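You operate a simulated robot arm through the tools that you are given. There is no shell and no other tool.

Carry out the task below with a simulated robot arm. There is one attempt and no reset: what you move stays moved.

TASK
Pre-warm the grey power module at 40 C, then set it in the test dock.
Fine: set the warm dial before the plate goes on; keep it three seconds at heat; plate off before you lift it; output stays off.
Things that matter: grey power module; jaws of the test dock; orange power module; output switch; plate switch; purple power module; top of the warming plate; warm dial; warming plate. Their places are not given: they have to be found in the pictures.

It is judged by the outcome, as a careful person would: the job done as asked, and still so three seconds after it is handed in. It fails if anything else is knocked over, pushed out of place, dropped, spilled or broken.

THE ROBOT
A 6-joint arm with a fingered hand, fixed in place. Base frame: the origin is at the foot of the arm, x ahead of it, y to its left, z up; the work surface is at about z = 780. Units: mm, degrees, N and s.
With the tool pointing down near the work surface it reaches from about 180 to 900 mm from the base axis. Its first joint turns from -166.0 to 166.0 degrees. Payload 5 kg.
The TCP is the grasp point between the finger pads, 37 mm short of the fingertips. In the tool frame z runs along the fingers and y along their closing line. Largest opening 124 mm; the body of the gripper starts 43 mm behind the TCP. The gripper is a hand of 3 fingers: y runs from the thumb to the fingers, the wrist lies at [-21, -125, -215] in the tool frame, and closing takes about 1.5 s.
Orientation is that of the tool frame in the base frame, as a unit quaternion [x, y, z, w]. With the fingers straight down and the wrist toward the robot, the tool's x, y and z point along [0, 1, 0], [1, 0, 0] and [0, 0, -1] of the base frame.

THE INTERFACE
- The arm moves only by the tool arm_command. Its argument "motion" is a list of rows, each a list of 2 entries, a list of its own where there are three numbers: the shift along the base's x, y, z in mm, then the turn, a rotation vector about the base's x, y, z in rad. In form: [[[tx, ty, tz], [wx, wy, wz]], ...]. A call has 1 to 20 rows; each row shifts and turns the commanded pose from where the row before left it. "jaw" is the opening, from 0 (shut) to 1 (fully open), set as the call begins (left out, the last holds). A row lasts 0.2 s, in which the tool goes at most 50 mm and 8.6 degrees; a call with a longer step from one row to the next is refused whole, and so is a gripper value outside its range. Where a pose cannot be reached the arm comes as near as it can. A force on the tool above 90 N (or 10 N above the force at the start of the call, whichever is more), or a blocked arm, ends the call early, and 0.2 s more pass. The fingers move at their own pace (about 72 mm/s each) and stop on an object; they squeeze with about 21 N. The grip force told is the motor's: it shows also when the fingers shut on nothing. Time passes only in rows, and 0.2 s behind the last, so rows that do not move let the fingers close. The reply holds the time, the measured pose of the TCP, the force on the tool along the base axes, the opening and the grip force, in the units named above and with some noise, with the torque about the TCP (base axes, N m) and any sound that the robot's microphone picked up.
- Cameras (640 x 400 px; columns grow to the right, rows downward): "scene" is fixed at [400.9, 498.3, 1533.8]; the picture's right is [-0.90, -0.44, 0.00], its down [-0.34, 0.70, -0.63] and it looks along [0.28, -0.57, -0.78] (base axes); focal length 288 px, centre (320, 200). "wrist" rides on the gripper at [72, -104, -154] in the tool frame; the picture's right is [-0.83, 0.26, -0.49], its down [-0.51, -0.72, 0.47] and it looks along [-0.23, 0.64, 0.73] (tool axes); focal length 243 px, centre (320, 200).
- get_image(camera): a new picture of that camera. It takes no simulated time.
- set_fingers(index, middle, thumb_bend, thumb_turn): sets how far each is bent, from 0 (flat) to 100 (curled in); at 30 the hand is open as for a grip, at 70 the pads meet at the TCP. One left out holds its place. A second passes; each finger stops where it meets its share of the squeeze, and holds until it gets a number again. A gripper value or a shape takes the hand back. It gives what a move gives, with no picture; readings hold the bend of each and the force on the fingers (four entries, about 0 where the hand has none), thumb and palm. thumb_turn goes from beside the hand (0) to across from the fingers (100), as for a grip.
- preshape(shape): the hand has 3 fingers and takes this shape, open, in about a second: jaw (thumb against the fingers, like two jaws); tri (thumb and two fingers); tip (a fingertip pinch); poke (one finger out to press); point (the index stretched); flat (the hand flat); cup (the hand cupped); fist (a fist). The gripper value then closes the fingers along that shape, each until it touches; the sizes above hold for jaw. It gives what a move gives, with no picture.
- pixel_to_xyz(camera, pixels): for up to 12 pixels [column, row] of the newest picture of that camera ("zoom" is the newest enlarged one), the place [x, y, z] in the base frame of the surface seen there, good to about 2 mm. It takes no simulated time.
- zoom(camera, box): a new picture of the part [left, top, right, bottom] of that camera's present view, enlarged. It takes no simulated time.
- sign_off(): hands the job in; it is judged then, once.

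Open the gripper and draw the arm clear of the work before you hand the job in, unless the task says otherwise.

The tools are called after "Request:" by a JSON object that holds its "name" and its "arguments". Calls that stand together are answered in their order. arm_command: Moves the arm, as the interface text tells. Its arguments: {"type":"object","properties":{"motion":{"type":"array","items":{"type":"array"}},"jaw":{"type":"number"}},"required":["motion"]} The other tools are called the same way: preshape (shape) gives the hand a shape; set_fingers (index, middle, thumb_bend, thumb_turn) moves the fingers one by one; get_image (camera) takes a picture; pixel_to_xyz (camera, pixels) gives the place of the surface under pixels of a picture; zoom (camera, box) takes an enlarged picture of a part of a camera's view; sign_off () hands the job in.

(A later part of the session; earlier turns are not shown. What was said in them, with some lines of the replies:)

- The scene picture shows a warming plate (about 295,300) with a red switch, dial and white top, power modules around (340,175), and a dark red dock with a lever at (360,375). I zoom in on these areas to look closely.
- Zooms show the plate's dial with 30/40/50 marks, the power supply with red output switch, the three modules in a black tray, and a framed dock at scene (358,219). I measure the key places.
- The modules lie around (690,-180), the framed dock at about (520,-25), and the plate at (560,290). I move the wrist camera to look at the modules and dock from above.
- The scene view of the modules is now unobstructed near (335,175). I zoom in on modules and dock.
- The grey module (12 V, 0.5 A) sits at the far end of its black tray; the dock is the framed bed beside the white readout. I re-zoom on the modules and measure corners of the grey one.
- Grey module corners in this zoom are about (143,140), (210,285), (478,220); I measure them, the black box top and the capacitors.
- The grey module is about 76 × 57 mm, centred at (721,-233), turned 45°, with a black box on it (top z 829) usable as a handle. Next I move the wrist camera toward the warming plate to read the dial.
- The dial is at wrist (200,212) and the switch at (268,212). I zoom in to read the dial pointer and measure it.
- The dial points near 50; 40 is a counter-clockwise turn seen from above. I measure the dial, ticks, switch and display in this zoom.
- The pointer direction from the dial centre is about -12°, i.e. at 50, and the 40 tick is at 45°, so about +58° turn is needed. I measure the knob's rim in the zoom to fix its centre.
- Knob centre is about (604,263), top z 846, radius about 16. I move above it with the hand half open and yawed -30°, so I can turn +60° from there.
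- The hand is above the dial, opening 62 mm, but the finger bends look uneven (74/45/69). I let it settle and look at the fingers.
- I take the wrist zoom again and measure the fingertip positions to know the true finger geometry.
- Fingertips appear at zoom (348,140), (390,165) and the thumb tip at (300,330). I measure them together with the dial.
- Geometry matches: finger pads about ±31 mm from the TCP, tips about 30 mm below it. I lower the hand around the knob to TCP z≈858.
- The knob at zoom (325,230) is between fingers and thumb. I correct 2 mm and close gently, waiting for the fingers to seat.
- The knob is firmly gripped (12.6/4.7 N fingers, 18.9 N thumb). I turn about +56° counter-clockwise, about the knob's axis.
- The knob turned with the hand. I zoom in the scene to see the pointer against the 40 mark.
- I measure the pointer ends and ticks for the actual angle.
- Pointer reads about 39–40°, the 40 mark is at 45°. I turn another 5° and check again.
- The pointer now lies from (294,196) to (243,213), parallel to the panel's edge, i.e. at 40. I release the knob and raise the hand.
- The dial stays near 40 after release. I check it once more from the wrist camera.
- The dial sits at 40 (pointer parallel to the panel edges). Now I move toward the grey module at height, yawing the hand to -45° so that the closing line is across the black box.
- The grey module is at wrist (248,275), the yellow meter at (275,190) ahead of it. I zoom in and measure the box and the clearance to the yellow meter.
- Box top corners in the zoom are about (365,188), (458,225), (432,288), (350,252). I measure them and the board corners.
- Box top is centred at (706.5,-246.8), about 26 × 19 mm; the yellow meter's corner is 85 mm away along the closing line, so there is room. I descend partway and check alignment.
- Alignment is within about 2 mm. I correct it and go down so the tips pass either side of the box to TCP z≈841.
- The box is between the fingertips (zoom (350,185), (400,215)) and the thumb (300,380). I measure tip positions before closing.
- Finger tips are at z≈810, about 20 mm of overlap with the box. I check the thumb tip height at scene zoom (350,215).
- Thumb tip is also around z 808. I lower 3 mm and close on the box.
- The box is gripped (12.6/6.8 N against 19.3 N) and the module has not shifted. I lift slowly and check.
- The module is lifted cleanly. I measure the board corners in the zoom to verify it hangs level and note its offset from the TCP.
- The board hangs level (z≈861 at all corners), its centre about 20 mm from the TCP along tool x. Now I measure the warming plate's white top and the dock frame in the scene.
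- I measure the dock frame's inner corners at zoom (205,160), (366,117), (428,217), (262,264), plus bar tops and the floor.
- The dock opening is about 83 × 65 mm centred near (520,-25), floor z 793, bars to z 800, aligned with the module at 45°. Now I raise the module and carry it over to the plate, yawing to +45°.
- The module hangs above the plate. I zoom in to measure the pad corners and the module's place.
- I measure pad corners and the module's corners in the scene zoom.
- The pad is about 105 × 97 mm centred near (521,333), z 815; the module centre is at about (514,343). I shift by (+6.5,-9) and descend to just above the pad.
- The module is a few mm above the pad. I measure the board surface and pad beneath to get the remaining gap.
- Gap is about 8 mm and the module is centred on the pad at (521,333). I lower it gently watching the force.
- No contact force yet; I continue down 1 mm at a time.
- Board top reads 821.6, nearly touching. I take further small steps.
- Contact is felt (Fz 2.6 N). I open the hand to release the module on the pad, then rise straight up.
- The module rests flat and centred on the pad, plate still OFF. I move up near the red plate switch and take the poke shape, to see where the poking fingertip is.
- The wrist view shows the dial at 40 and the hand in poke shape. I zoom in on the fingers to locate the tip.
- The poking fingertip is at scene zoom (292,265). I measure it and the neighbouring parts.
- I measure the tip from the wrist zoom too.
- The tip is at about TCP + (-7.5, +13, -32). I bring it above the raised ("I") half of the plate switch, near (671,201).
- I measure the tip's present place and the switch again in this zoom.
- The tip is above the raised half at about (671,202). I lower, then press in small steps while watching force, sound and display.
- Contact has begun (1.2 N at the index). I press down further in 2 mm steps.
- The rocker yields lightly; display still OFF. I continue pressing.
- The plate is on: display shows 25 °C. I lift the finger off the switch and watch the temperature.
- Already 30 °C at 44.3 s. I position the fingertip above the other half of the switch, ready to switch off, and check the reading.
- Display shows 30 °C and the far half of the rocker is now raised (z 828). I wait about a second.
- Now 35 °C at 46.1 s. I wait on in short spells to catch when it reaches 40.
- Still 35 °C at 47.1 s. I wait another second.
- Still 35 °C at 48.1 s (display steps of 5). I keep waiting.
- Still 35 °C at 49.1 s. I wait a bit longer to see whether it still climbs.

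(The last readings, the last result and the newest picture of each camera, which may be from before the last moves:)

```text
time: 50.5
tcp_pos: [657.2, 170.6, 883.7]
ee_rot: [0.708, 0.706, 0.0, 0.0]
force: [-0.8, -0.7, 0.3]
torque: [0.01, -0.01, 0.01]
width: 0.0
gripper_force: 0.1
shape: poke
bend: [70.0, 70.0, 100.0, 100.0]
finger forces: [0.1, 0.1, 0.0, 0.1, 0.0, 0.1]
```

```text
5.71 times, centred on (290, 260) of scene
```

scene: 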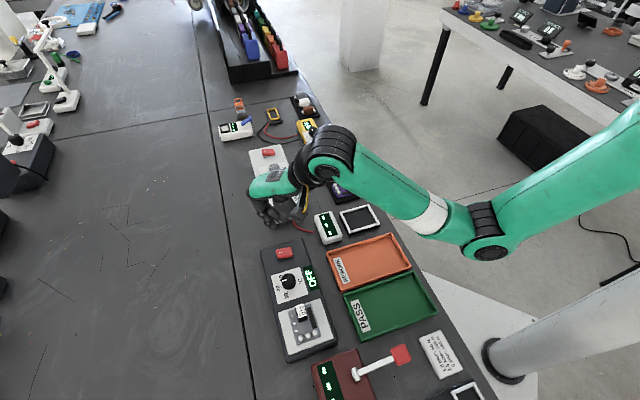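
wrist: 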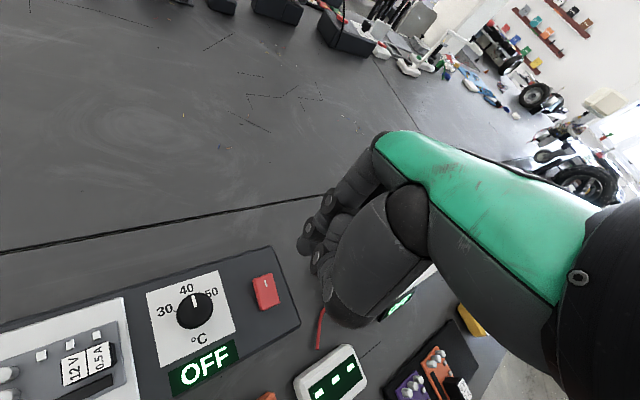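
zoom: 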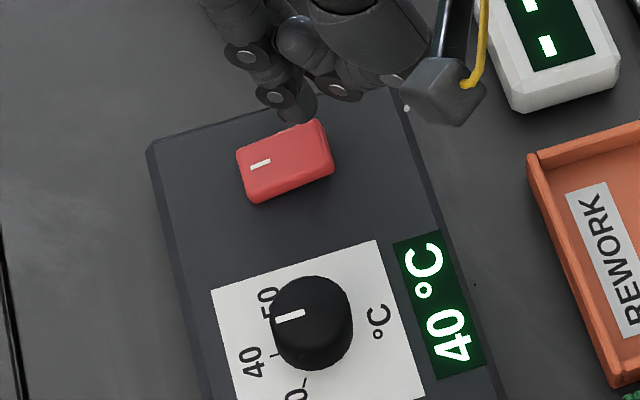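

Display reached 40 °C by 50.5 s. I hold for the soak time without moving anything.

Request:
{"name": "arm_command", "arguments": {"motion": [[[0, 0, 0], [0, 0, 0]], [[0, 0, 0], [0, 0, 0]], [[0, 0, 0], [0, 0, 0]], [[0, 0, 0], [0, 0, 0]], [[0, 0, 0], [0, 0, 0]], [[0, 0, 0], [0, 0, 0]], [[0, 0, 0], [0, 0, 0]], [[0, 0, 0], [0, 0, 0]], [[0, 0, 0], [0, 0, 0]], [[0, 0, 0], [0, 0, 0]], [[0, 0, 0], [0, 0, 0]], [[0, 0, 0], [0, 0, 0]], [[0, 0, 0], [0, 0, 0]], [[0, 0, 0], [0, 0, 0]], [[0, 0, 0], [0, 0, 0]], [[0, 0, 0], [0, 0, 0]], [[0, 0, 0], [0, 0, 0]]]}}

Request:
{"name": "zoom", "arguments": {"camera": "scene", "box": [255, 225, 325, 295]}}

```text
time: 54.1
tcp_pos: [657.0, 170.6, 883.7]
ee_rot: [0.708, 0.706, 0.0, 0.0]
force: [0.3, 0.7, 0.6]
torque: [0.04, -0.03, -0.02]
width: 0.0
gripper_force: 0.1
shape: poke
bend: [70.0, 70.0, 100.0, 100.0]
finger forces: [0.0, 0.1, 0.0, 0.0, 0.0, 0.0]
```

```text
5.71 times, centred on (290, 260) of scene
```

zoom: 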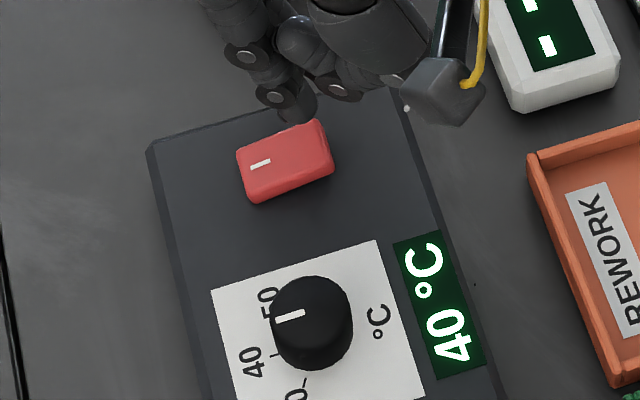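

40 °C is steady at 54.1 s, over 3.6 s at the reading. I add a short margin while bringing the fingertip down close to the raised half.

Request:
{"name": "arm_command", "arguments": {"motion": [[[0, 0, -5], [0, 0, 0]], [[0, 0, -5], [0, 0, 0]], [[0, 0, -4], [0, 0, 0]], [[0, 0, 0], [0, 0, 0]], [[0, 0, 0], [0, 0, 0]], [[0, 0, 0], [0, 0, 0]]]}}

Request:
{"name": "zoom", "arguments": {"camera": "scene", "box": [255, 225, 325, 295]}}

```text
time: 55.5
tcp_pos: [656.5, 170.4, 869.6]
ee_rot: [0.708, 0.706, 0.0, 0.0]
force: [0.5, 0.1, 0.2]
torque: [-0.02, 0.0, -0.04]
width: 0.1
gripper_force: 0.0
shape: poke
bend: [70.0, 70.0, 100.0, 100.0]
finger forces: [0.1, 0.1, 0.1, 0.0, 0.0, 0.1]
```

```text
5.71 times, centred on (290, 260) of scene
```

zoom: 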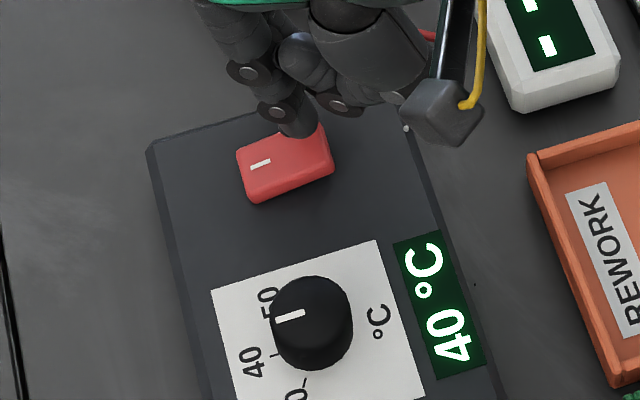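

I check the tip's place over the switch half before pressing.

Request:
{"name": "pixel_to_xyz", "arguments": {"camera": "zoom", "pixels": [[300, 128], [300, 135], [290, 130], [310, 125], [318, 135], [325, 155], [310, 160], [320, 180]]}}

```text
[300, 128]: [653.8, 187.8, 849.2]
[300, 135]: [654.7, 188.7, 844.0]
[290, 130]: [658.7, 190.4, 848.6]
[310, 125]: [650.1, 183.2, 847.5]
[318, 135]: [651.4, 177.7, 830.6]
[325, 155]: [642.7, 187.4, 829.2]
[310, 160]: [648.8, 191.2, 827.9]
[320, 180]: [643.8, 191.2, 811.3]
```

The tip is a bit close to the pivot, so I shift it 6 mm toward the raised end and press down in small steps.

Request:
{"name": "arm_command", "arguments": {"motion": [[[-4.5, -4.5, 0], [0, 0, 0]], [[0, 0, -3], [0, 0, 0]], [[0, 0, -2], [0, 0, 0]], [[0, 0, 0], [0, 0, 0]]]}}

Request:
{"name": "arm_command", "arguments": {"motion": [[[0, 0, -2], [0, 0, 0]], [[0, 0, -2], [0, 0, 0]], [[0, 0, 0], [0, 0, 0]]]}}

Request:
{"name": "zoom", "arguments": {"camera": "scene", "box": [255, 225, 325, 295]}}

```text
time: 56.5
tcp_pos: [654.3, 165.8, 865.7]
ee_rot: [0.708, 0.706, 0.0, 0.001]
force: [0.2, 0.0, 0.6]
torque: [0.01, -0.02, 0.02]
width: 0.0
gripper_force: 0.1
shape: poke
bend: [70.0, 70.0, 100.0, 100.0]
finger forces: [0.9, 0.1, 0.1, 0.1, 0.0, 0.0]
```

```text
time: 57.3
tcp_pos: [654.8, 166.4, 861.5]
ee_rot: [0.708, 0.707, 0.001, 0.0]
force: [1.0, 0.5, -0.2]
torque: [-0.03, 0.0, 0.0]
width: 0.1
gripper_force: 0.0
shape: poke
bend: [70.0, 70.0, 100.0, 100.0]
finger forces: [0.0, 0.0, 0.1, 0.0, 0.0, 0.0]
```

```text
5.71 times, centred on (290, 260) of scene
```

zoom: 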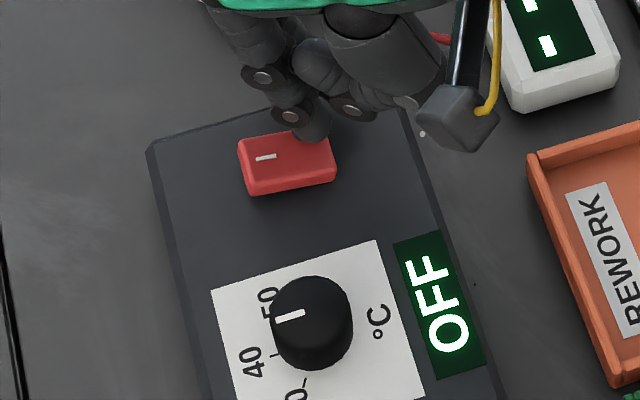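

Display shows OFF. I raise the hand straight up, then return to the jaw shape.

Request:
{"name": "arm_command", "arguments": {"motion": [[[0, 0, 8], [0, 0, 0]], [[0, 0, 20], [0, 0, 0]], [[0, 0, 35], [0, 0, 0]], [[0, 0, 40], [0, 0, 0]], [[0, 0, 30], [0, 0, 0]], [[0, 0, 0], [0, 0, 0]]]}}

Request:
{"name": "preshape", "arguments": {"shape": "jaw"}}

Request:
{"name": "zoom", "arguments": {"camera": "scene", "box": [270, 290, 350, 360]}}

```text
time: 58.7
tcp_pos: [654.3, 165.5, 997.0]
ee_rot: [0.708, 0.706, 0.0, 0.0]
force: [0.3, 1.0, 0.2]
torque: [0.0, 0.02, 0.0]
width: 0.0
gripper_force: 0.1
shape: poke
bend: [70.0, 70.0, 100.0, 100.0]
finger forces: [0.0, 0.0, 0.0, 0.1, 0.0, 0.0]
```

```text
time: 59.6
tcp_pos: [653.9, 165.5, 995.9]
ee_rot: [0.708, 0.707, -0.001, 0.0]
force: [-0.4, 0.4, -0.5]
torque: [-0.02, -0.01, 0.02]
width: 124.0
gripper_force: 0.1
shape: jaw
bend: [30.0, 30.0, 30.0, 98.0]
finger forces: [0.0, 0.1, 0.0, 0.1, 0.0, 0.1]
```

```text
5.71 times, centred on (310, 325) of scene
```

zoom: 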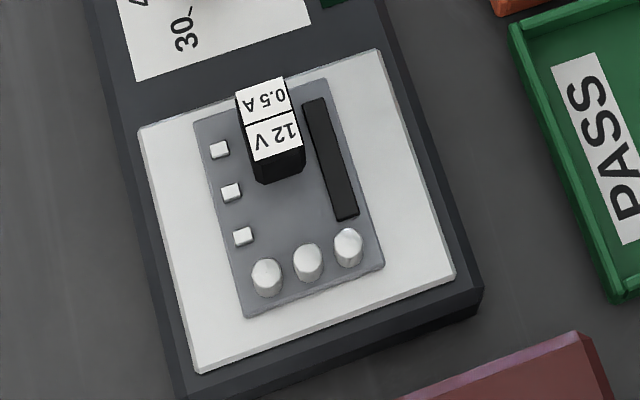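

The module is clearly visible on the pad; box top corners at zoom (237,95), (287,77), (302,145), (253,160). I measure box and board corners.

Request:
{"name": "pixel_to_xyz", "arguments": {"camera": "zoom", "pixels": [[240, 97], [285, 80], [299, 142], [256, 157], [270, 118], [197, 124], [325, 82], [381, 264], [250, 314], [222, 150], [348, 240], [268, 270]]}}

```text
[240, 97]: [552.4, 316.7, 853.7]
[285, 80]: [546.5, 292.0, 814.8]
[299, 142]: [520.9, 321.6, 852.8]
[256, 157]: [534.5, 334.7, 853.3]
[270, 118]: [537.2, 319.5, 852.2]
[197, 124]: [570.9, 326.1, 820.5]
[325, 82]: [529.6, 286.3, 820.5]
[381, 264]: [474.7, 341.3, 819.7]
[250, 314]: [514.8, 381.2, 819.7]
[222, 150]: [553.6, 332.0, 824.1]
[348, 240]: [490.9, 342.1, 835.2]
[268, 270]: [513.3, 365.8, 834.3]
```

Box centre on the plate is about (537,319.4), board centred at (522.5,333.7) at 44–45°. I move back above the box with the hand yawed to +45° and half open.

Request:
{"name": "arm_command", "arguments": {"motion": [[[-14.6, 19.2, 0], [0, 0, 0.098]], [[-14.6, 19.2, 0], [0, 0, 0.098]], [[-14.6, 19.2, -5], [0, 0, 0.098]], [[-14.6, 19.2, -5], [0, 0, 0.098]], [[-14.6, 19.2, -5], [0, 0, 0.098]], [[-14.6, 19.2, -5], [0, 0, 0.098]], [[-14.6, 19.2, -5], [0, 0, 0.098]], [[-14.6, 19.2, -5], [0, 0, 0.098]], [[0, 0, 0], [0, 0, 0]], [[0, 0, 0], [0, 0, 0]]], "jaw": 0.42}}

Request:
{"name": "arm_command", "arguments": {"motion": [[[0, 0, 0], [0, 0, 0]]]}}

Request:
{"name": "arm_command", "arguments": {"motion": [[[0, 0, 0], [0, 0, 0]]]}}

Request:
{"name": "zoom", "arguments": {"camera": "wrist", "box": [210, 170, 370, 330]}}

```text
time: 61.8
tcp_pos: [537.3, 319.5, 964.3]
ee_rot: [0.385, 0.923, -0.001, 0.0]
force: [1.4, -0.2, 0.2]
torque: [0.02, -0.02, -0.01]
width: 52.5
gripper_force: 0.1
shape: jaw
bend: [74.0, 48.0, 72.0, 100.0]
finger forces: [0.0, 0.0, 0.0, 0.0, 0.0, 0.0]
```

```text
time: 62.2
tcp_pos: [537.5, 319.4, 964.4]
ee_rot: [0.384, 0.923, 0.001, 0.001]
force: [0.3, -0.8, 0.3]
torque: [-0.08, 0.01, 0.03]
width: 52.7
gripper_force: 0.1
shape: jaw
bend: [74.0, 48.0, 72.0, 100.0]
finger forces: [0.0, 0.1, 0.1, 0.0, 0.0, 0.1]
```

```text
time: 62.6
tcp_pos: [537.3, 319.0, 965.4]
ee_rot: [0.384, 0.923, 0.0, 0.0]
force: [0.0, 0.8, 0.4]
torque: [0.04, 0.02, 0.0]
width: 52.7
gripper_force: 0.0
shape: jaw
bend: [74.0, 48.0, 72.0, 100.0]
finger forces: [0.2, 0.0, 0.1, 0.0, 0.0, 0.1]
```

```text
2.50 times, centred on (290, 250) of wrist
```

zoom: 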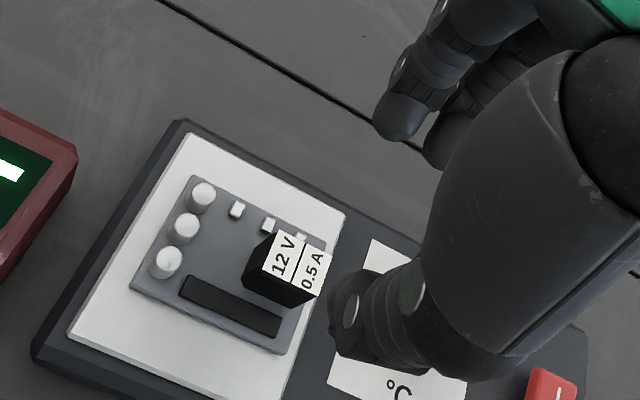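

Aligned at (537.4,319.3) over the box. I descend in decreasing steps to TCP z≈864.

Request:
{"name": "arm_command", "arguments": {"motion": [[[0, 0, -25], [0, 0, 0]], [[0, 0, -25], [0, 0, 0]], [[0, 0, -20], [0, 0, 0]], [[0, 0, -12], [0, 0, 0]], [[0, 0, -9], [0, 0, 0]], [[0, 0, -7], [0, 0, 0]], [[0, 0, 0], [0, 0, 0]], [[0, 0, 0], [0, 0, 0]]]}}

Request:
{"name": "zoom", "arguments": {"camera": "scene", "box": [270, 280, 350, 360]}}

Request:
{"name": "zoom", "arguments": {"camera": "wrist", "box": [230, 160, 370, 300]}}

```text
time: 64.4
tcp_pos: [535.5, 320.4, 866.7]
ee_rot: [0.384, 0.923, 0.0, -0.001]
force: [-0.3, -0.2, -0.5]
torque: [0.03, 0.0, 0.03]
width: 52.3
gripper_force: 0.0
shape: jaw
bend: [74.0, 48.0, 72.0, 100.0]
finger forces: [0.0, 0.0, 0.0, 0.0, 0.0, 0.1]
```

```text
5.00 times, centred on (310, 320) of scene
```

zoom: 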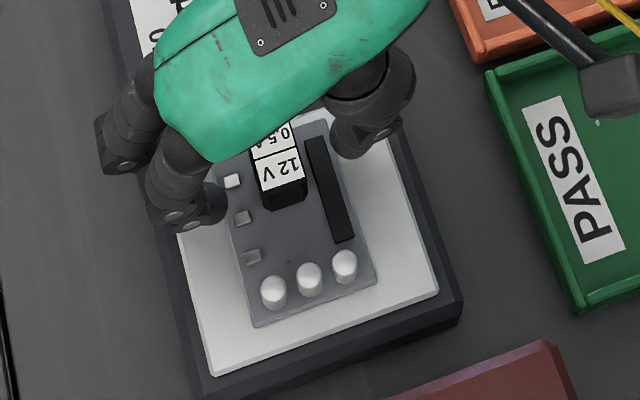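

```text
2.86 times, centred on (300, 230) of wrist
```

zoom: 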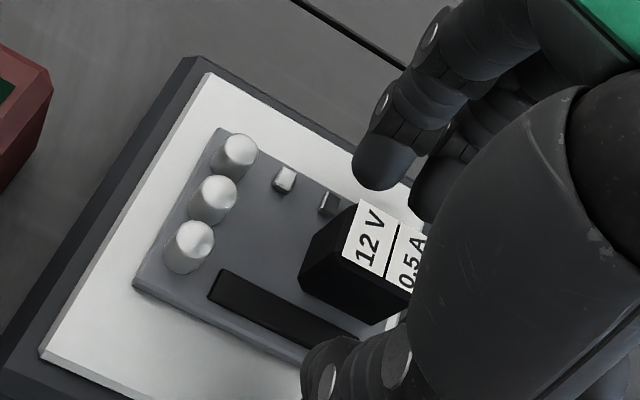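

The fingers straddle the box as before. I lower 2.5 mm more and close on it.

Request:
{"name": "arm_command", "arguments": {"motion": [[[0, 0, -2.5], [0, 0, 0]], [[0, 0, 0], [0, 0, 0]]]}}

Request:
{"name": "arm_command", "arguments": {"motion": [[[0, 0, 0], [0, 0, 0]], [[0, 0, 0], [0, 0, 0]], [[0, 0, 0], [0, 0, 0]], [[0, 0, 0], [0, 0, 0]], [[0, 0, 0], [0, 0, 0]], [[0, 0, 0], [0, 0, 0]], [[0, 0, 0], [0, 0, 0]]], "jaw": 0.03}}

Request:
{"name": "zoom", "arguments": {"camera": "scene", "box": [270, 240, 350, 360]}}

```text
time: 65.0
tcp_pos: [537.0, 320.0, 864.3]
ee_rot: [0.384, 0.923, 0.001, 0.0]
force: [-0.7, 0.4, 0.8]
torque: [-0.02, -0.01, 0.02]
width: 52.5
gripper_force: 0.1
shape: jaw
bend: [74.0, 48.0, 72.0, 100.0]
finger forces: [0.0, 0.1, 0.1, 0.0, 0.0, 0.1]
```

```text
time: 66.6
tcp_pos: [537.3, 319.7, 863.8]
ee_rot: [0.384, 0.923, -0.001, 0.0]
force: [1.2, -0.3, -0.6]
torque: [0.0, -0.01, -0.03]
width: 17.2
gripper_force: 20.8
shape: jaw
bend: [72.0, 62.0, 74.0, 100.0]
finger forces: [12.0, 6.5, 0.0, 0.0, 18.5, 0.0]
```

```text
3.33 times, centred on (310, 300) of scene
```

zoom: 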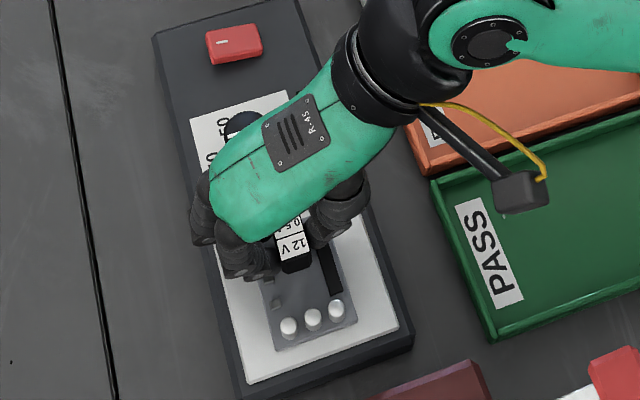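

Grip is good (12.0/6.5 N against 18.5 N), switch in the off position. I lift slowly and check.

Request:
{"name": "arm_command", "arguments": {"motion": [[[0, 0, 4], [0, 0, 0]], [[0, 0, 8], [0, 0, 0]], [[0, 0, 16], [0, 0, 0]], [[0, 0, 26], [0, 0, 0]], [[0, 0, 26], [0, 0, 0]], [[0, 0, 20], [0, 0, 0]], [[0, 0, 0], [0, 0, 0]]]}}

Request:
{"name": "zoom", "arguments": {"camera": "wrist", "box": [210, 170, 370, 330]}}

Request:
{"name": "pixel_to_xyz", "arguments": {"camera": "zoom", "pixels": [[320, 60], [260, 175], [400, 240], [340, 120], [455, 260]]}}

```text
time: 68.2
tcp_pos: [537.8, 319.9, 963.7]
ee_rot: [0.385, 0.923, 0.0, -0.001]
force: [-1.6, 0.3, 0.2]
torque: [-0.05, 0.02, -0.01]
width: 17.0
gripper_force: 21.1
shape: jaw
bend: [72.0, 62.0, 74.0, 100.0]
finger forces: [12.2, 6.4, 0.0, 0.0, 18.7, 0.0]
```

```text
2.50 times, centred on (290, 250) of wrist
```

zoom: 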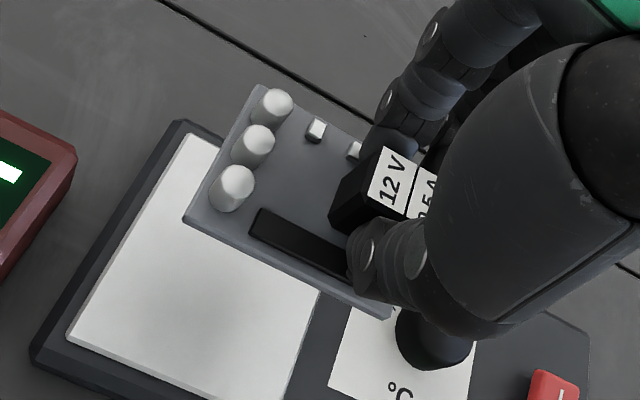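

```text
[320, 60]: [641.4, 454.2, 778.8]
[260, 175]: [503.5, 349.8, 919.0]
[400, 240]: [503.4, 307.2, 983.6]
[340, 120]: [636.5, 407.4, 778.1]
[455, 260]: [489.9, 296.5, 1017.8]
```

The module is held level above the plate. I carry it to above the dock, yawing back to -45°.

Request:
{"name": "arm_command", "arguments": {"motion": [[[-1, -12, 0], [0, 0, -0.05]], [[-2, -20, 0], [0, 0, -0.1]], [[-2, -24, 0], [0, 0, -0.11]], [[-2, -24, 0], [0, 0, -0.11]], [[-2, -24, 0], [0, 0, -0.11]], [[-2, -24, 0], [0, 0, -0.11]], [[-2, -24, 0], [0, 0, -0.11]], [[-2, -24, 0], [0, 0, -0.11]], [[-2, -24, 0], [0, 0, -0.11]], [[-2, -24, 0], [0, 0, -0.11]], [[-2, -24, 0], [0, 0, -0.11]], [[-2, -24, 0], [0, 0, -0.11]], [[-2, -24, 0], [0, 0, -0.11]], [[-2, -24, 0], [0, 0, -0.11]], [[-2, -20, 0], [0, 0, -0.101]], [[-3, -13, 0], [0, 0, 0]], [[0, -6, 0], [0, 0, 0]], [[0, 0, 0], [0, 0, 0]]]}}

Request:
{"name": "get_image", "arguments": {"camera": "wrist"}}

Request:
{"name": "get_image", "arguments": {"camera": "scene"}}

```text
time: 72.0
tcp_pos: [505.1, -38.9, 964.7]
ee_rot: [0.925, 0.381, 0.0, 0.0]
force: [-0.2, 1.2, -0.7]
torque: [-0.02, 0.01, 0.01]
width: 17.0
gripper_force: 21.3
shape: jaw
bend: [72.0, 62.0, 74.0, 100.0]
finger forces: [11.9, 6.5, 0.0, 0.0, 18.5, 0.1]
```

```text
taken
```

wrist: 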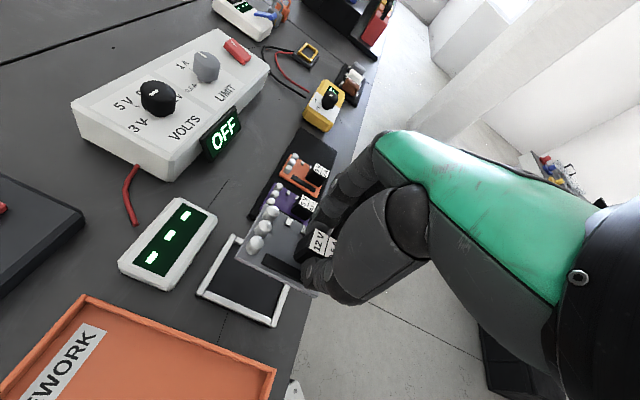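

```text
taken
```

scene: 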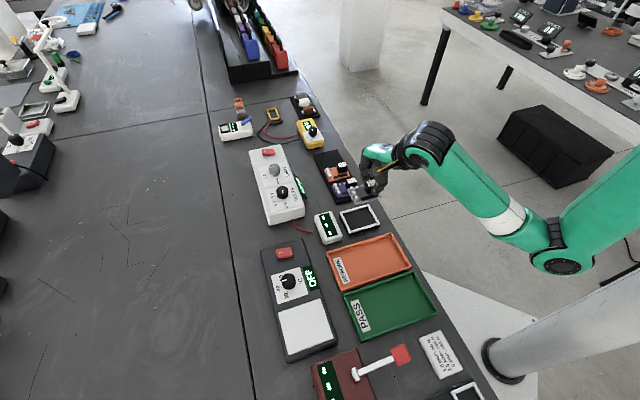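

The module hangs above the dock; the output display is OFF. I zoom in from both cameras to measure the module's corners versus the dock frame.

Request:
{"name": "zoom", "arguments": {"camera": "scene", "box": [325, 170, 395, 250]}}

Request:
{"name": "zoom", "arguments": {"camera": "wrist", "box": [190, 190, 330, 330]}}

```text
5.00 times, centred on (360, 210) of scene
```

zoom: 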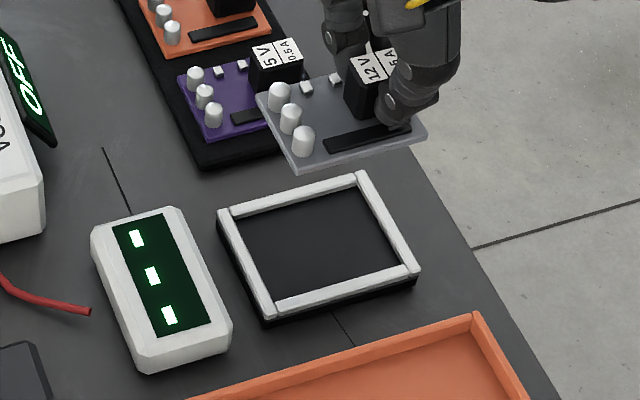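

```text
2.86 times, centred on (260, 260) of wrist
```

zoom: 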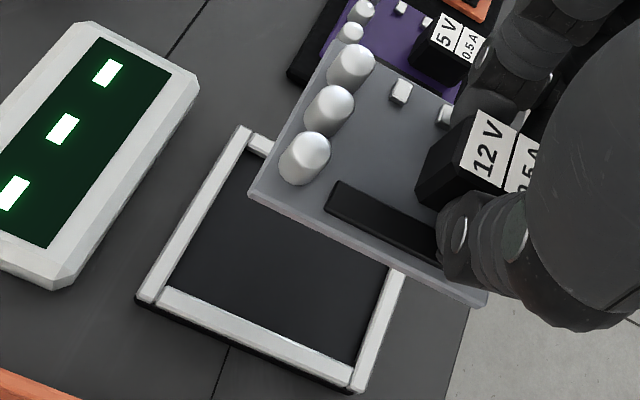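

Wrist zoom: module corners at about (332,42), (250,195), (483,303). I measure those and the visible dock frame points.

Request:
{"name": "pixel_to_xyz", "arguments": {"camera": "zoom", "pixels": [[333, 46], [254, 193], [480, 298], [290, 125], [370, 248], [300, 205], [350, 100], [242, 128], [148, 298], [352, 385], [170, 285], [355, 362]]}}

Request:
{"name": "zoom", "arguments": {"camera": "scene", "box": [325, 170, 395, 250]}}

Request:
{"name": "pixel_to_xyz", "arguments": {"camera": "zoom", "pixels": [[258, 97], [297, 171], [424, 134], [380, 128], [330, 150], [275, 130], [280, 150], [420, 130], [315, 170], [300, 90]]}}

```text
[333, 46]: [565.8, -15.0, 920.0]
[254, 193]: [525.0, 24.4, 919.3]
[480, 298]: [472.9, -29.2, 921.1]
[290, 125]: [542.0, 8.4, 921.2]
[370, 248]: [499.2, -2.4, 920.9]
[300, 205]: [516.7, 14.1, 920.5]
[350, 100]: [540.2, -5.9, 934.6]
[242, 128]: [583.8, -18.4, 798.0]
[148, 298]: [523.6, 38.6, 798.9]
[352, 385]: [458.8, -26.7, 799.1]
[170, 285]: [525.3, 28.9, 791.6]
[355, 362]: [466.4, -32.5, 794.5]
```

```text
5.00 times, centred on (360, 210) of scene
```

zoom: 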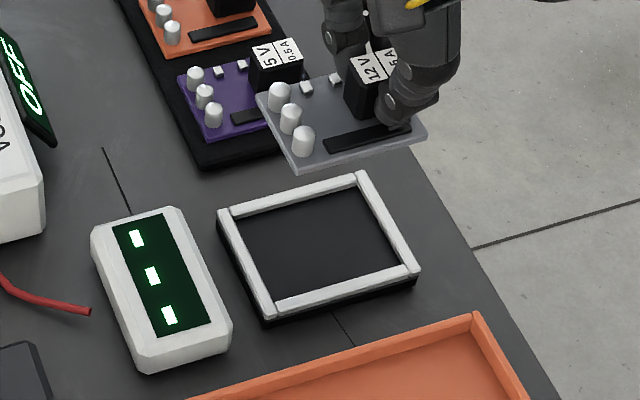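

```text
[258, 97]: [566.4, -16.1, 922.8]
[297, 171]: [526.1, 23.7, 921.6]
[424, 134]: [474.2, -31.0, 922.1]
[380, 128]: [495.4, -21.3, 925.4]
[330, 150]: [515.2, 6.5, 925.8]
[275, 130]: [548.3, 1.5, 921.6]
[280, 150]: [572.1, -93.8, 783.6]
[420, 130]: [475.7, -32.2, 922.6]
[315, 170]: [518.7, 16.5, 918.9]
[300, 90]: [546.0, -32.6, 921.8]
```

Module centre is about (519.8,-22.8), dock frame centre about (519.8,-24.7). I zoom further on the dock to pin the inner edges of the bars.

Request:
{"name": "zoom", "arguments": {"camera": "scene", "box": [335, 200, 383, 240]}}

```text
10.00 times, centred on (359, 220) of scene
```

zoom: 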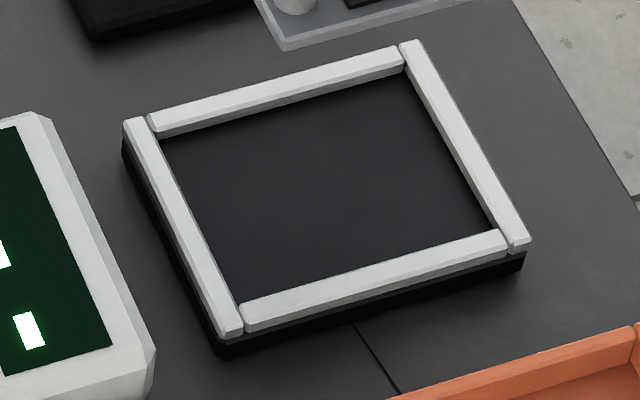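

I measure points along the inner and outer top edges of all four bars.

Request:
{"name": "pixel_to_xyz", "arguments": {"camera": "zoom", "pixels": [[172, 215], [188, 215], [180, 215], [277, 82], [279, 92], [279, 101], [462, 130], [452, 140], [458, 135], [373, 272], [375, 280], [376, 288]]}}

Request:
{"name": "pixel_to_xyz", "arguments": {"camera": "zoom", "pixels": [[195, 215], [281, 110], [440, 140], [370, 262], [168, 145], [400, 80], [490, 228], [240, 295], [150, 125], [402, 62], [500, 238], [243, 312]]}}

```text
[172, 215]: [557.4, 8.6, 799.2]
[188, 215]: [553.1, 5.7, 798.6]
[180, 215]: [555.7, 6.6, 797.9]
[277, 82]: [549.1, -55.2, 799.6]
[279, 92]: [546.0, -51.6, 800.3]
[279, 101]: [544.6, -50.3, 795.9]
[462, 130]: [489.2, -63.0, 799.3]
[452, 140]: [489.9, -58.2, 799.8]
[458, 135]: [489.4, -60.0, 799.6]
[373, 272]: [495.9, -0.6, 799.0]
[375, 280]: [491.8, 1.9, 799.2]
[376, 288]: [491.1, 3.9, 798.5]
```

```text
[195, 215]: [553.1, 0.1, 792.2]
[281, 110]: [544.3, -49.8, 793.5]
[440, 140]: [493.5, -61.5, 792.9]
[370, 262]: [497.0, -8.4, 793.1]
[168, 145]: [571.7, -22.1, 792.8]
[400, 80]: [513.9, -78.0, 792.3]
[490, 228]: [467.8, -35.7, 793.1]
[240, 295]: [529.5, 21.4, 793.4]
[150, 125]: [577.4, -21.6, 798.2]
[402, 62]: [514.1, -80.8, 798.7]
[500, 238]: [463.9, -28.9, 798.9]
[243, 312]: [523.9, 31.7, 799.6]
```

Inner opening works out to about 86 × 70 mm centred near (519.7,-24.9), leaving 4–6 mm all round the module. I shift y by -2 mm and descend to about 10 mm above the dock floor.

Request:
{"name": "arm_command", "arguments": {"motion": [[[0, -1, -15], [0, 0, 0]], [[0, -1, -25], [0, 0, 0]], [[0, 0, -25], [0, 0, 0]], [[0, 0, -20], [0, 0, 0]], [[0, 0, -12], [0, 0, 0]], [[0, 0, -8], [0, 0, 0]], [[0, 0, 0], [0, 0, 0]], [[0, 0, 0], [0, 0, 0]]]}}

Request:
{"name": "zoom", "arguments": {"camera": "scene", "box": [330, 190, 390, 245]}}

Request:
{"name": "zoom", "arguments": {"camera": "wrist", "box": [190, 170, 340, 320]}}

```text
time: 73.8
tcp_pos: [503.6, -41.9, 858.0]
ee_rot: [0.925, 0.381, -0.001, 0.0]
force: [0.1, 0.2, 0.1]
torque: [0.0, 0.0, 0.01]
width: 17.2
gripper_force: 20.4
shape: jaw
bend: [72.0, 62.0, 74.0, 100.0]
finger forces: [12.0, 6.5, 0.1, 0.0, 18.5, 0.0]
```

```text
7.27 times, centred on (360, 218) of scene
```

zoom: 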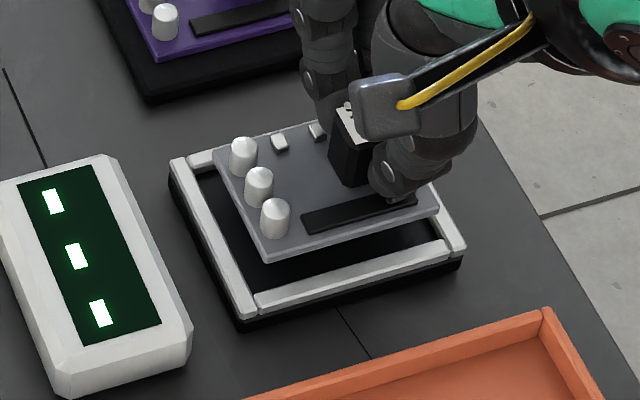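

```text
2.67 times, centred on (265, 245) of wrist
```

zoom: 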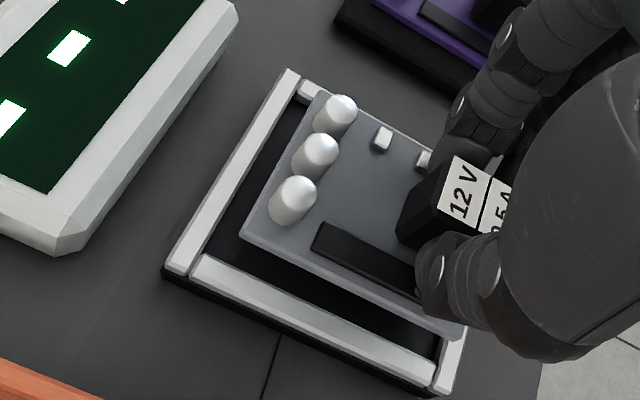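

I measure the module's corners now at about 14 mm above the floor.

Request:
{"name": "pixel_to_xyz", "arguments": {"camera": "zoom", "pixels": [[318, 98], [247, 233], [460, 332], [300, 180], [350, 270], [235, 200], [300, 270], [290, 75], [175, 268], [440, 385], [300, 300], [200, 262]]}}

Request:
{"name": "zoom", "arguments": {"camera": "scene", "box": [330, 190, 390, 245]}}

Request:
{"name": "pixel_to_xyz", "arguments": {"camera": "zoom", "pixels": [[217, 155], [266, 253], [435, 210], [180, 165], [245, 310], [460, 247], [230, 160], [350, 230], [240, 200]]}}

```text
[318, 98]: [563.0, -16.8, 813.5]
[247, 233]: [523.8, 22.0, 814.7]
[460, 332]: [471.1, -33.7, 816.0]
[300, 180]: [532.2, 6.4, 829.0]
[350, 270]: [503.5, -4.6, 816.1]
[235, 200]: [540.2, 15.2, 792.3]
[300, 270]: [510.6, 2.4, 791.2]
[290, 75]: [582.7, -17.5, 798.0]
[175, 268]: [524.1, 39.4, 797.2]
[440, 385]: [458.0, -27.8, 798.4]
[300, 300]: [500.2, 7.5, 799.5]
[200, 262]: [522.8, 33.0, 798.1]
```

```text
7.27 times, centred on (360, 218) of scene
```

zoom: 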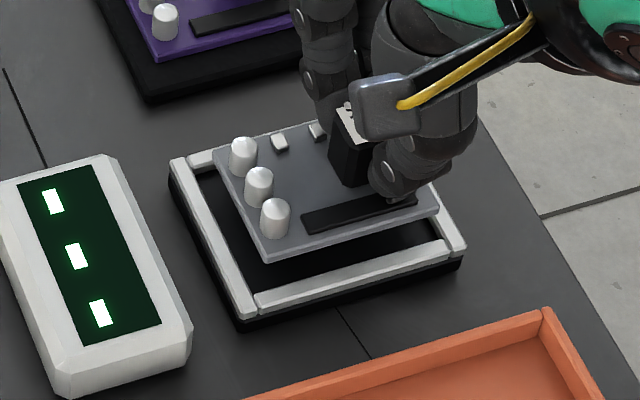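

```text
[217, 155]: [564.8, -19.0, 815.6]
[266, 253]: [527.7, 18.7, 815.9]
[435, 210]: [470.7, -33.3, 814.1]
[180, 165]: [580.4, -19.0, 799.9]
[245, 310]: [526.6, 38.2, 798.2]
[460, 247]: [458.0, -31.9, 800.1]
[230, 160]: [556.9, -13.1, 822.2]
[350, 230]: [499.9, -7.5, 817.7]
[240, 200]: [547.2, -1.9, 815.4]
```

Module centre is (517.4,-25.7); I shift by (+2,+0.7) to centre it and lower toward the floor in small steps.

Request:
{"name": "arm_command", "arguments": {"motion": [[[2, 0.7, 0], [0, 0, 0]], [[0, 0, -5], [0, 0, 0]], [[0, 0, -4], [0, 0, 0]], [[0, 0, -3], [0, 0, 0]], [[0, 0, 0], [0, 0, 0]]]}}

Request:
{"name": "zoom", "arguments": {"camera": "scene", "box": [330, 190, 390, 245]}}

Request:
{"name": "pixel_to_xyz", "arguments": {"camera": "zoom", "pixels": [[266, 260], [240, 215], [360, 235], [432, 220], [350, 238]]}}

```text
time: 75.0
tcp_pos: [505.3, -40.8, 848.1]
ee_rot: [0.925, 0.38, 0.0, 0.0]
force: [-0.4, 0.4, -0.2]
torque: [0.01, -0.03, 0.03]
width: 17.1
gripper_force: 20.8
shape: jaw
bend: [72.0, 62.0, 74.0, 100.0]
finger forces: [11.9, 6.5, 0.0, 0.0, 18.6, 0.0]
```

```text
7.27 times, centred on (360, 218) of scene
```

zoom: 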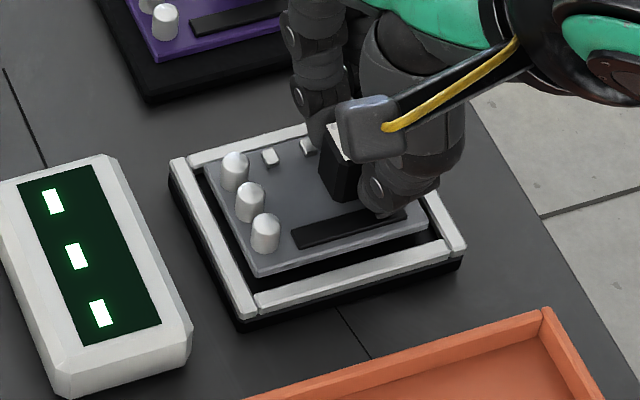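

```text
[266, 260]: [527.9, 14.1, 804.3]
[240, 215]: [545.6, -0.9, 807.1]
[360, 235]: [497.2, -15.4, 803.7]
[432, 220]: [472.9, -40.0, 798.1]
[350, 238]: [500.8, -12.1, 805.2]
```

About 4–5 mm remain. I lower in 1–2 mm steps watching for contact.

Request:
{"name": "arm_command", "arguments": {"motion": [[[0, 0, -1.5], [0, 0, 0]], [[0, 0, -1], [0, 0, 0]], [[0, 0, 0], [0, 0, 0]]]}}

Request:
{"name": "arm_command", "arguments": {"motion": [[[0, 0, -0.8], [0, 0, 0]], [[0, 0, 0], [0, 0, 0]]]}}

Request:
{"name": "arm_command", "arguments": {"motion": [[[0, 0, -0.8], [0, 0, 0]], [[0, 0, 0], [0, 0, 0]]]}}

```text
time: 75.8
tcp_pos: [506.0, -40.1, 845.3]
ee_rot: [0.924, 0.382, -0.001, 0.0]
force: [-0.1, -1.3, -1.1]
torque: [-0.01, 0.03, 0.0]
width: 17.5
gripper_force: 20.8
shape: jaw
bend: [72.0, 62.0, 74.0, 100.0]
finger forces: [12.1, 6.5, 0.0, 0.0, 18.5, 0.1]
```

```text
time: 76.4
tcp_pos: [506.1, -40.0, 845.4]
ee_rot: [0.924, 0.382, 0.0, 0.001]
force: [-0.3, -0.2, 0.3]
torque: [-0.02, 0.01, 0.01]
width: 16.9
gripper_force: 21.0
shape: jaw
bend: [72.0, 62.0, 74.0, 100.0]
finger forces: [12.1, 6.5, 0.0, 0.0, 18.6, 0.0]
```

```text
time: 77.0
tcp_pos: [505.3, -41.4, 842.4]
ee_rot: [0.924, 0.382, -0.001, 0.0]
force: [-0.3, -0.6, -0.7]
torque: [0.01, 0.02, 0.02]
width: 17.2
gripper_force: 20.6
shape: jaw
bend: [72.0, 62.0, 74.0, 100.0]
finger forces: [12.0, 6.6, 0.0, 0.0, 18.5, 0.0]
```

No contact yet. I continue with small steps.

Request:
{"name": "arm_command", "arguments": {"motion": [[[0, 0, -0.8], [0, 0, 0]], [[0, 0, 0], [0, 0, 0]]]}}

Request:
{"name": "zoom", "arguments": {"camera": "scene", "box": [335, 195, 385, 240]}}

Request:
{"name": "pixel_to_xyz", "arguments": {"camera": "zoom", "pixels": [[220, 215], [260, 270], [350, 245], [420, 225], [190, 170], [300, 200]]}}

```text
time: 77.6
tcp_pos: [506.3, -41.7, 842.1]
ee_rot: [0.924, 0.382, 0.0, 0.0]
force: [-0.5, -1.1, -0.6]
torque: [-0.04, 0.02, 0.03]
width: 16.9
gripper_force: 20.8
shape: jaw
bend: [72.0, 62.0, 74.0, 100.0]
finger forces: [12.0, 6.4, 0.0, 0.1, 18.5, 0.1]
```

```text
8.89 times, centred on (360, 218) of scene
```

zoom: 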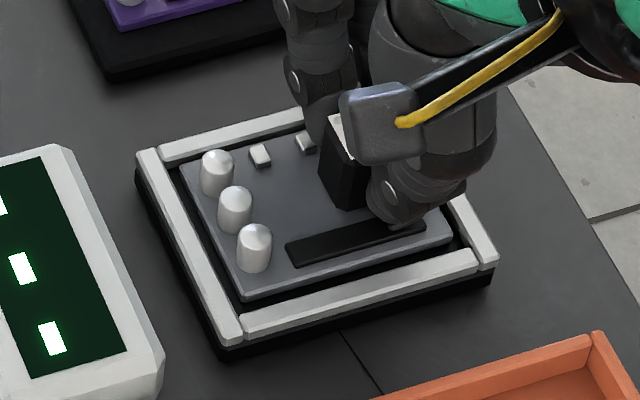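

```text
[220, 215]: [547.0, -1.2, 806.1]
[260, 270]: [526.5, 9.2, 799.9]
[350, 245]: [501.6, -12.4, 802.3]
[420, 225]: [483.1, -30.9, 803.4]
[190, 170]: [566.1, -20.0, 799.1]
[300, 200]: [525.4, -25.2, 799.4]
```

Board top reads about 799.5–800, nearly seated and well inside the frame. Two more small steps.

Request:
{"name": "arm_command", "arguments": {"motion": [[[0, 0, -0.7], [0, 0, 0]], [[0, 0, 0], [0, 0, 0]]]}}

Request:
{"name": "arm_command", "arguments": {"motion": [[[0, 0, -0.7], [0, 0, 0]], [[0, 0, 0], [0, 0, 0]]]}}

```text
time: 78.2
tcp_pos: [507.0, -41.8, 841.4]
ee_rot: [0.925, 0.381, 0.001, 0.0]
force: [-0.2, 0.7, 3.6]
torque: [-0.04, -0.01, 0.02]
width: 17.3
gripper_force: 21.3
shape: jaw
bend: [72.0, 62.0, 74.0, 100.0]
finger forces: [12.4, 6.6, 0.0, 0.1, 19.8, 0.0]
```

```text
time: 78.8
tcp_pos: [505.5, -41.8, 841.4]
ee_rot: [0.924, 0.381, 0.0, 0.001]
force: [-1.6, 0.6, 5.3]
torque: [0.0, -0.01, -0.01]
width: 17.1
gripper_force: 21.5
shape: jaw
bend: [72.0, 62.0, 74.0, 100.0]
finger forces: [12.4, 6.6, 0.1, 0.0, 20.2, 0.1]
```

Seated: Fz 5.3 N. I open the hand and lift away.

Request:
{"name": "arm_command", "arguments": {"motion": [[[0, 0, 0], [0, 0, 0]], [[0, 0, 0], [0, 0, 0]], [[0, 0, 0], [0, 0, 0]], [[0, 0, 0], [0, 0, 0]], [[0, 0, 0], [0, 0, 0]]], "jaw": 0.4}}

Request:
{"name": "zoom", "arguments": {"camera": "scene", "box": [335, 195, 385, 240]}}

```text
time: 80.0
tcp_pos: [506.3, -40.2, 841.2]
ee_rot: [0.924, 0.381, 0.0, 0.0]
force: [-0.4, 0.1, -0.2]
torque: [-0.02, -0.01, -0.01]
width: 49.1
gripper_force: 0.0
shape: jaw
bend: [74.0, 49.0, 72.0, 100.0]
finger forces: [0.0, 0.0, 0.1, 0.1, 0.0, 0.1]
```

```text
8.89 times, centred on (360, 218) of scene
```

zoom: 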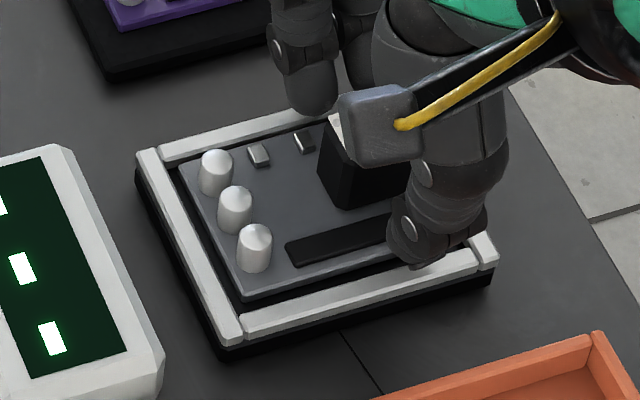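

The module is released and sits in the frame. I rise straight up and back away, clear of the work.

Request:
{"name": "arm_command", "arguments": {"motion": [[[0, 0, 6], [0, 0, 0]], [[0, 0, 14], [0, 0, 0]], [[0, 0, 25], [0, 0, 0]], [[0, 0, 35], [0, 0, 0]], [[0, 0, 40], [0, 0, 0]], [[0, 0, 40], [0, 0, 0]], [[0, -10, 30], [0, 0, 0.08]], [[-10, -25, 20], [0, 0, 0.1]], [[-10, -30, 0], [0, 0, 0.1]], [[-10, -30, 0], [0, 0, 0.1]], [[-10, -30, 0], [0, 0, 0.1]], [[-10, -30, 0], [0, 0, 0]], [[0, 0, 0], [0, 0, 0]]]}}

Request:
{"name": "get_image", "arguments": {"camera": "scene"}}

Request:
{"name": "zoom", "arguments": {"camera": "scene", "box": [330, 190, 390, 245]}}

Request:
{"name": "get_image", "arguments": {"camera": "wrist"}}

```text
time: 82.8
tcp_pos: [454.1, -194.9, 1051.0]
ee_rot: [0.807, 0.59, 0.001, 0.0]
force: [0.4, -0.4, -0.8]
torque: [0.03, -0.01, -0.05]
width: 49.4
gripper_force: 0.1
shape: jaw
bend: [74.0, 49.0, 72.0, 100.0]
finger forces: [0.0, 0.2, 0.1, 0.0, 0.1, 0.0]
```

```text
taken
```

scene: 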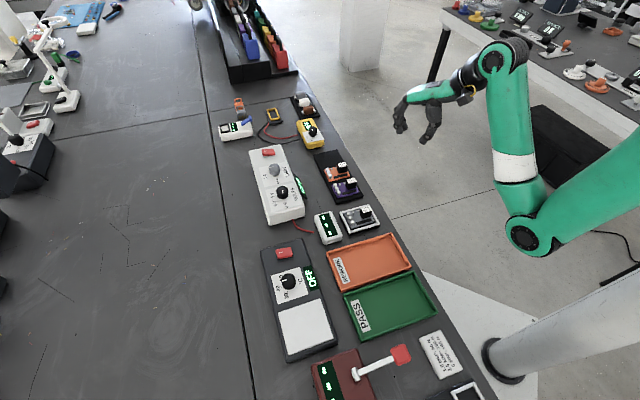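

```text
7.27 times, centred on (360, 218) of scene
```

zoom: 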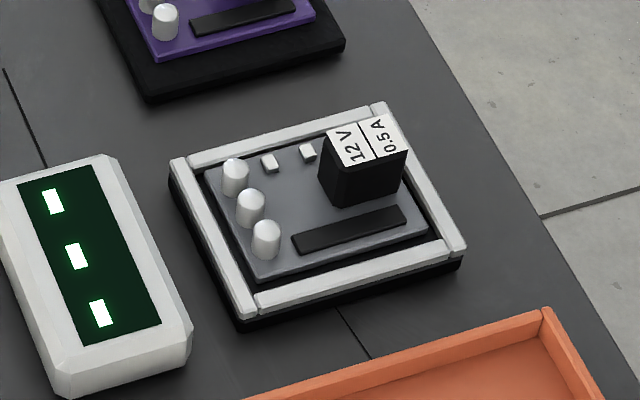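

```text
taken
```

wrist: 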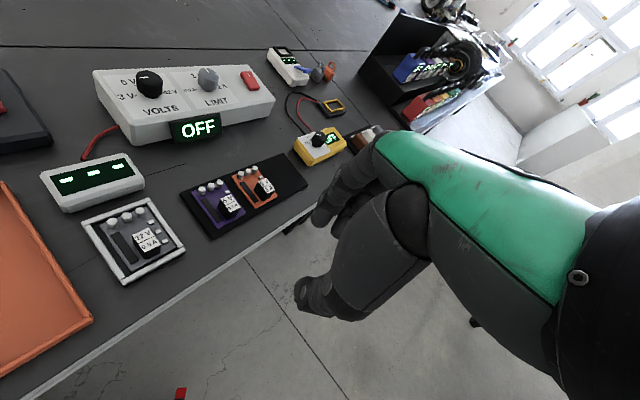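

The module lies in the dock, plate and output both read OFF, other modules undisturbed. I measure its seating for flatness and check the small red spot on the floor at wrist (180,393).

Request:
{"name": "pixel_to_xyz", "arguments": {"camera": "wrist", "pixels": [[180, 393], [110, 225], [150, 215]]}}

Request:
{"name": "pixel_to_xyz", "arguments": {"camera": "zoom", "pixels": [[210, 170], [256, 270], [424, 228], [280, 200], [390, 215], [405, 222], [300, 265], [215, 165]]}}

Request:
{"name": "zoom", "arguments": {"camera": "wrist", "box": [70, 180, 200, 300]}}

Request:
{"name": "zoom", "arguments": {"camera": "scene", "box": [240, 135, 340, 335]}}

```text
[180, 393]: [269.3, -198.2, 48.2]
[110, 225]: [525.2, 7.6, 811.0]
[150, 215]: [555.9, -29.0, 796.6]
```

```text
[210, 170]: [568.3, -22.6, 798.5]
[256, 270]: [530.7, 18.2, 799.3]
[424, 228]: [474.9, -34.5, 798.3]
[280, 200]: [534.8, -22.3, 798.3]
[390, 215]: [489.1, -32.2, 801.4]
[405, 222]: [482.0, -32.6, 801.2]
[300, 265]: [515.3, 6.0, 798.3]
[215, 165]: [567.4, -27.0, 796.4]
```

```text
3.33 times, centred on (135, 240) of wrist
```

zoom: 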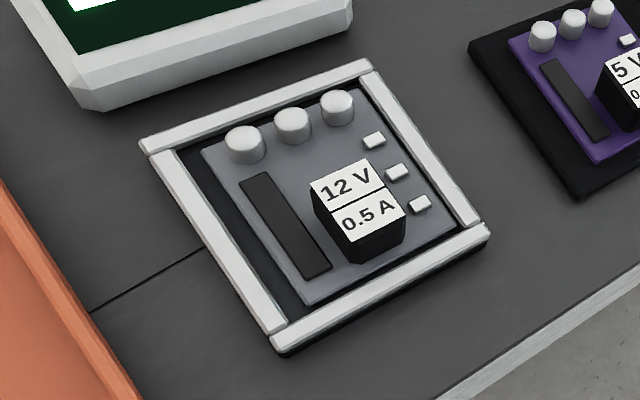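

```text
2.00 times, centred on (290, 235) of scene
```

zoom: 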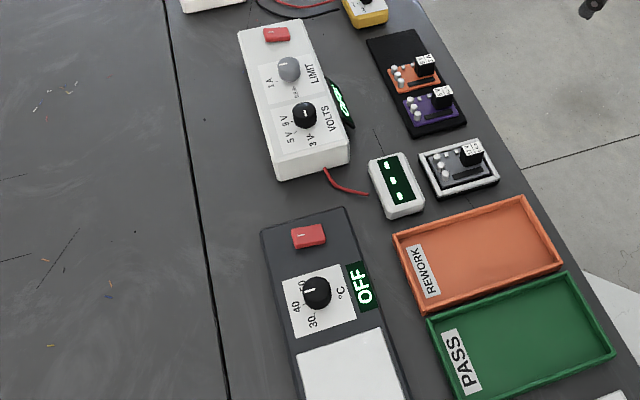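

The board is flat (798–799 at three corners). I check its centring in the frame more closely before handing in.

Request:
{"name": "zoom", "arguments": {"camera": "wrist", "box": [75, 190, 195, 290]}}

Request:
{"name": "pixel_to_xyz", "arguments": {"camera": "zoom", "pixels": [[200, 145], [318, 318], [493, 240], [380, 75], [240, 250], [215, 260], [455, 170], [470, 165], [290, 95], [290, 120], [400, 300], [400, 285]]}}

```text
4.00 times, centred on (135, 240) of wrist
```

zoom: 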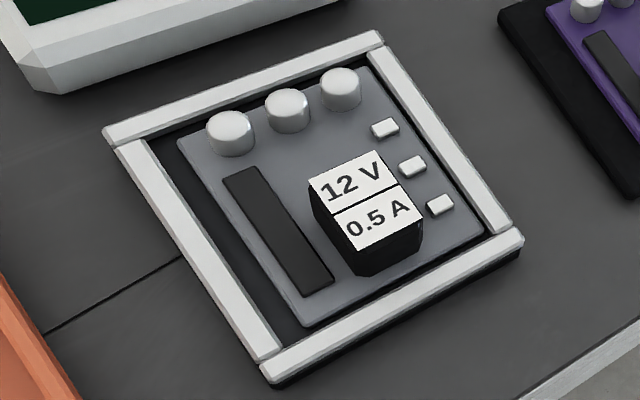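

```text
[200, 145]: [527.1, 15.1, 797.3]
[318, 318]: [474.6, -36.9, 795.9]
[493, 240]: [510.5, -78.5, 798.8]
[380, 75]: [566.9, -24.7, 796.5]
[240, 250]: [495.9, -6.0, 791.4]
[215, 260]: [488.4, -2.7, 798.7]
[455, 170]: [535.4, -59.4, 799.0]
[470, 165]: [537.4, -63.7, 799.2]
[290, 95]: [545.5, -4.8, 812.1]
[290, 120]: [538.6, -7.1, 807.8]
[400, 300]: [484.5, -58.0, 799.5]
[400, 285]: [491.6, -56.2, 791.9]
```

I query the module's four corners and the bars' inner edges directly.

Request:
{"name": "pixel_to_xyz", "arguments": {"camera": "zoom", "pixels": [[184, 142], [311, 319], [479, 234], [367, 73], [245, 232], [427, 160], [275, 110], [390, 278], [222, 240], [447, 152], [262, 92], [400, 290]]}}

```text
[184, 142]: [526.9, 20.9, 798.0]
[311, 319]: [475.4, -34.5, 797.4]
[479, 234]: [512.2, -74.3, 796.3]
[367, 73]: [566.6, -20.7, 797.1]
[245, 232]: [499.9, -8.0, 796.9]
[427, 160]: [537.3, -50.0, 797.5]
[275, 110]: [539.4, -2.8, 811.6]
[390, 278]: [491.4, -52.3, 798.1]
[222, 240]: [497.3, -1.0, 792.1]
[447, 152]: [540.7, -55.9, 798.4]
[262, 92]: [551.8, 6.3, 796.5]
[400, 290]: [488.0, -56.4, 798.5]
```

The module is centred within about 2 mm, flat inside the frame, plate OFF, output OFF. I open the hand fully and draw a bit higher, then hand in.

Request:
{"name": "arm_command", "arguments": {"motion": [[[0, -15, 20], [0, 0, 0]], [[0, -15, 20], [0, 0, 0]], [[0, 0, 0], [0, 0, 0]], [[0, 0, 0], [0, 0, 0]], [[0, 0, 0], [0, 0, 0]]], "jaw": 1.0}}

Request:
{"name": "get_image", "arguments": {"camera": "scene"}}

```text
time: 84.0
tcp_pos: [455.8, -226.4, 1089.3]
ee_rot: [0.808, 0.589, 0.0, 0.0]
force: [-0.3, -0.1, -0.2]
torque: [-0.04, 0.05, -0.03]
width: 123.6
gripper_force: 0.0
shape: jaw
bend: [30.0, 30.0, 30.0, 98.0]
finger forces: [0.0, 0.0, 0.0, 0.0, 0.1, 0.1]
```

```text
taken
```

scene: 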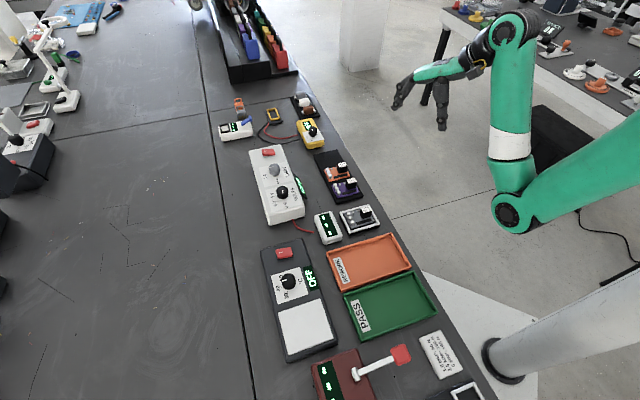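

The final picture shows the grey module in the dock at (358,219), everything else in place, plate OFF, and the hand open and clear. I hand in the job.

Request:
{"name": "sign_off", "arguments": {}}

```text
The job is handed in.
```

The grey power module was warmed at 40 °C and is now in the test dock. I handed the job in; no verdict came back.

- **Dial:** I turned it from 50 to 40 while the plate was still off. The pointer ended within about 1° of the 40 mark.
- **Warming:** I put the module on the plate before switching it on. The display reached 40 °C by 50.5 s, and I pressed the switch off at about 57 s. That is about six seconds at the reading, longer than the three you asked for. The display steps in fives, so I left extra time for the plate to settle.
- **Lift:** The display read OFF before I picked the module up.
- **Dock:** The module lies flat inside the dock frame, within about 2 mm of its centre.
- **Output:** I never touched the output switch, and its display read OFF at the end.

The orange and purple modules stayed in their tray, and nothing else on the bench was moved. The hand is open and clear of the work.
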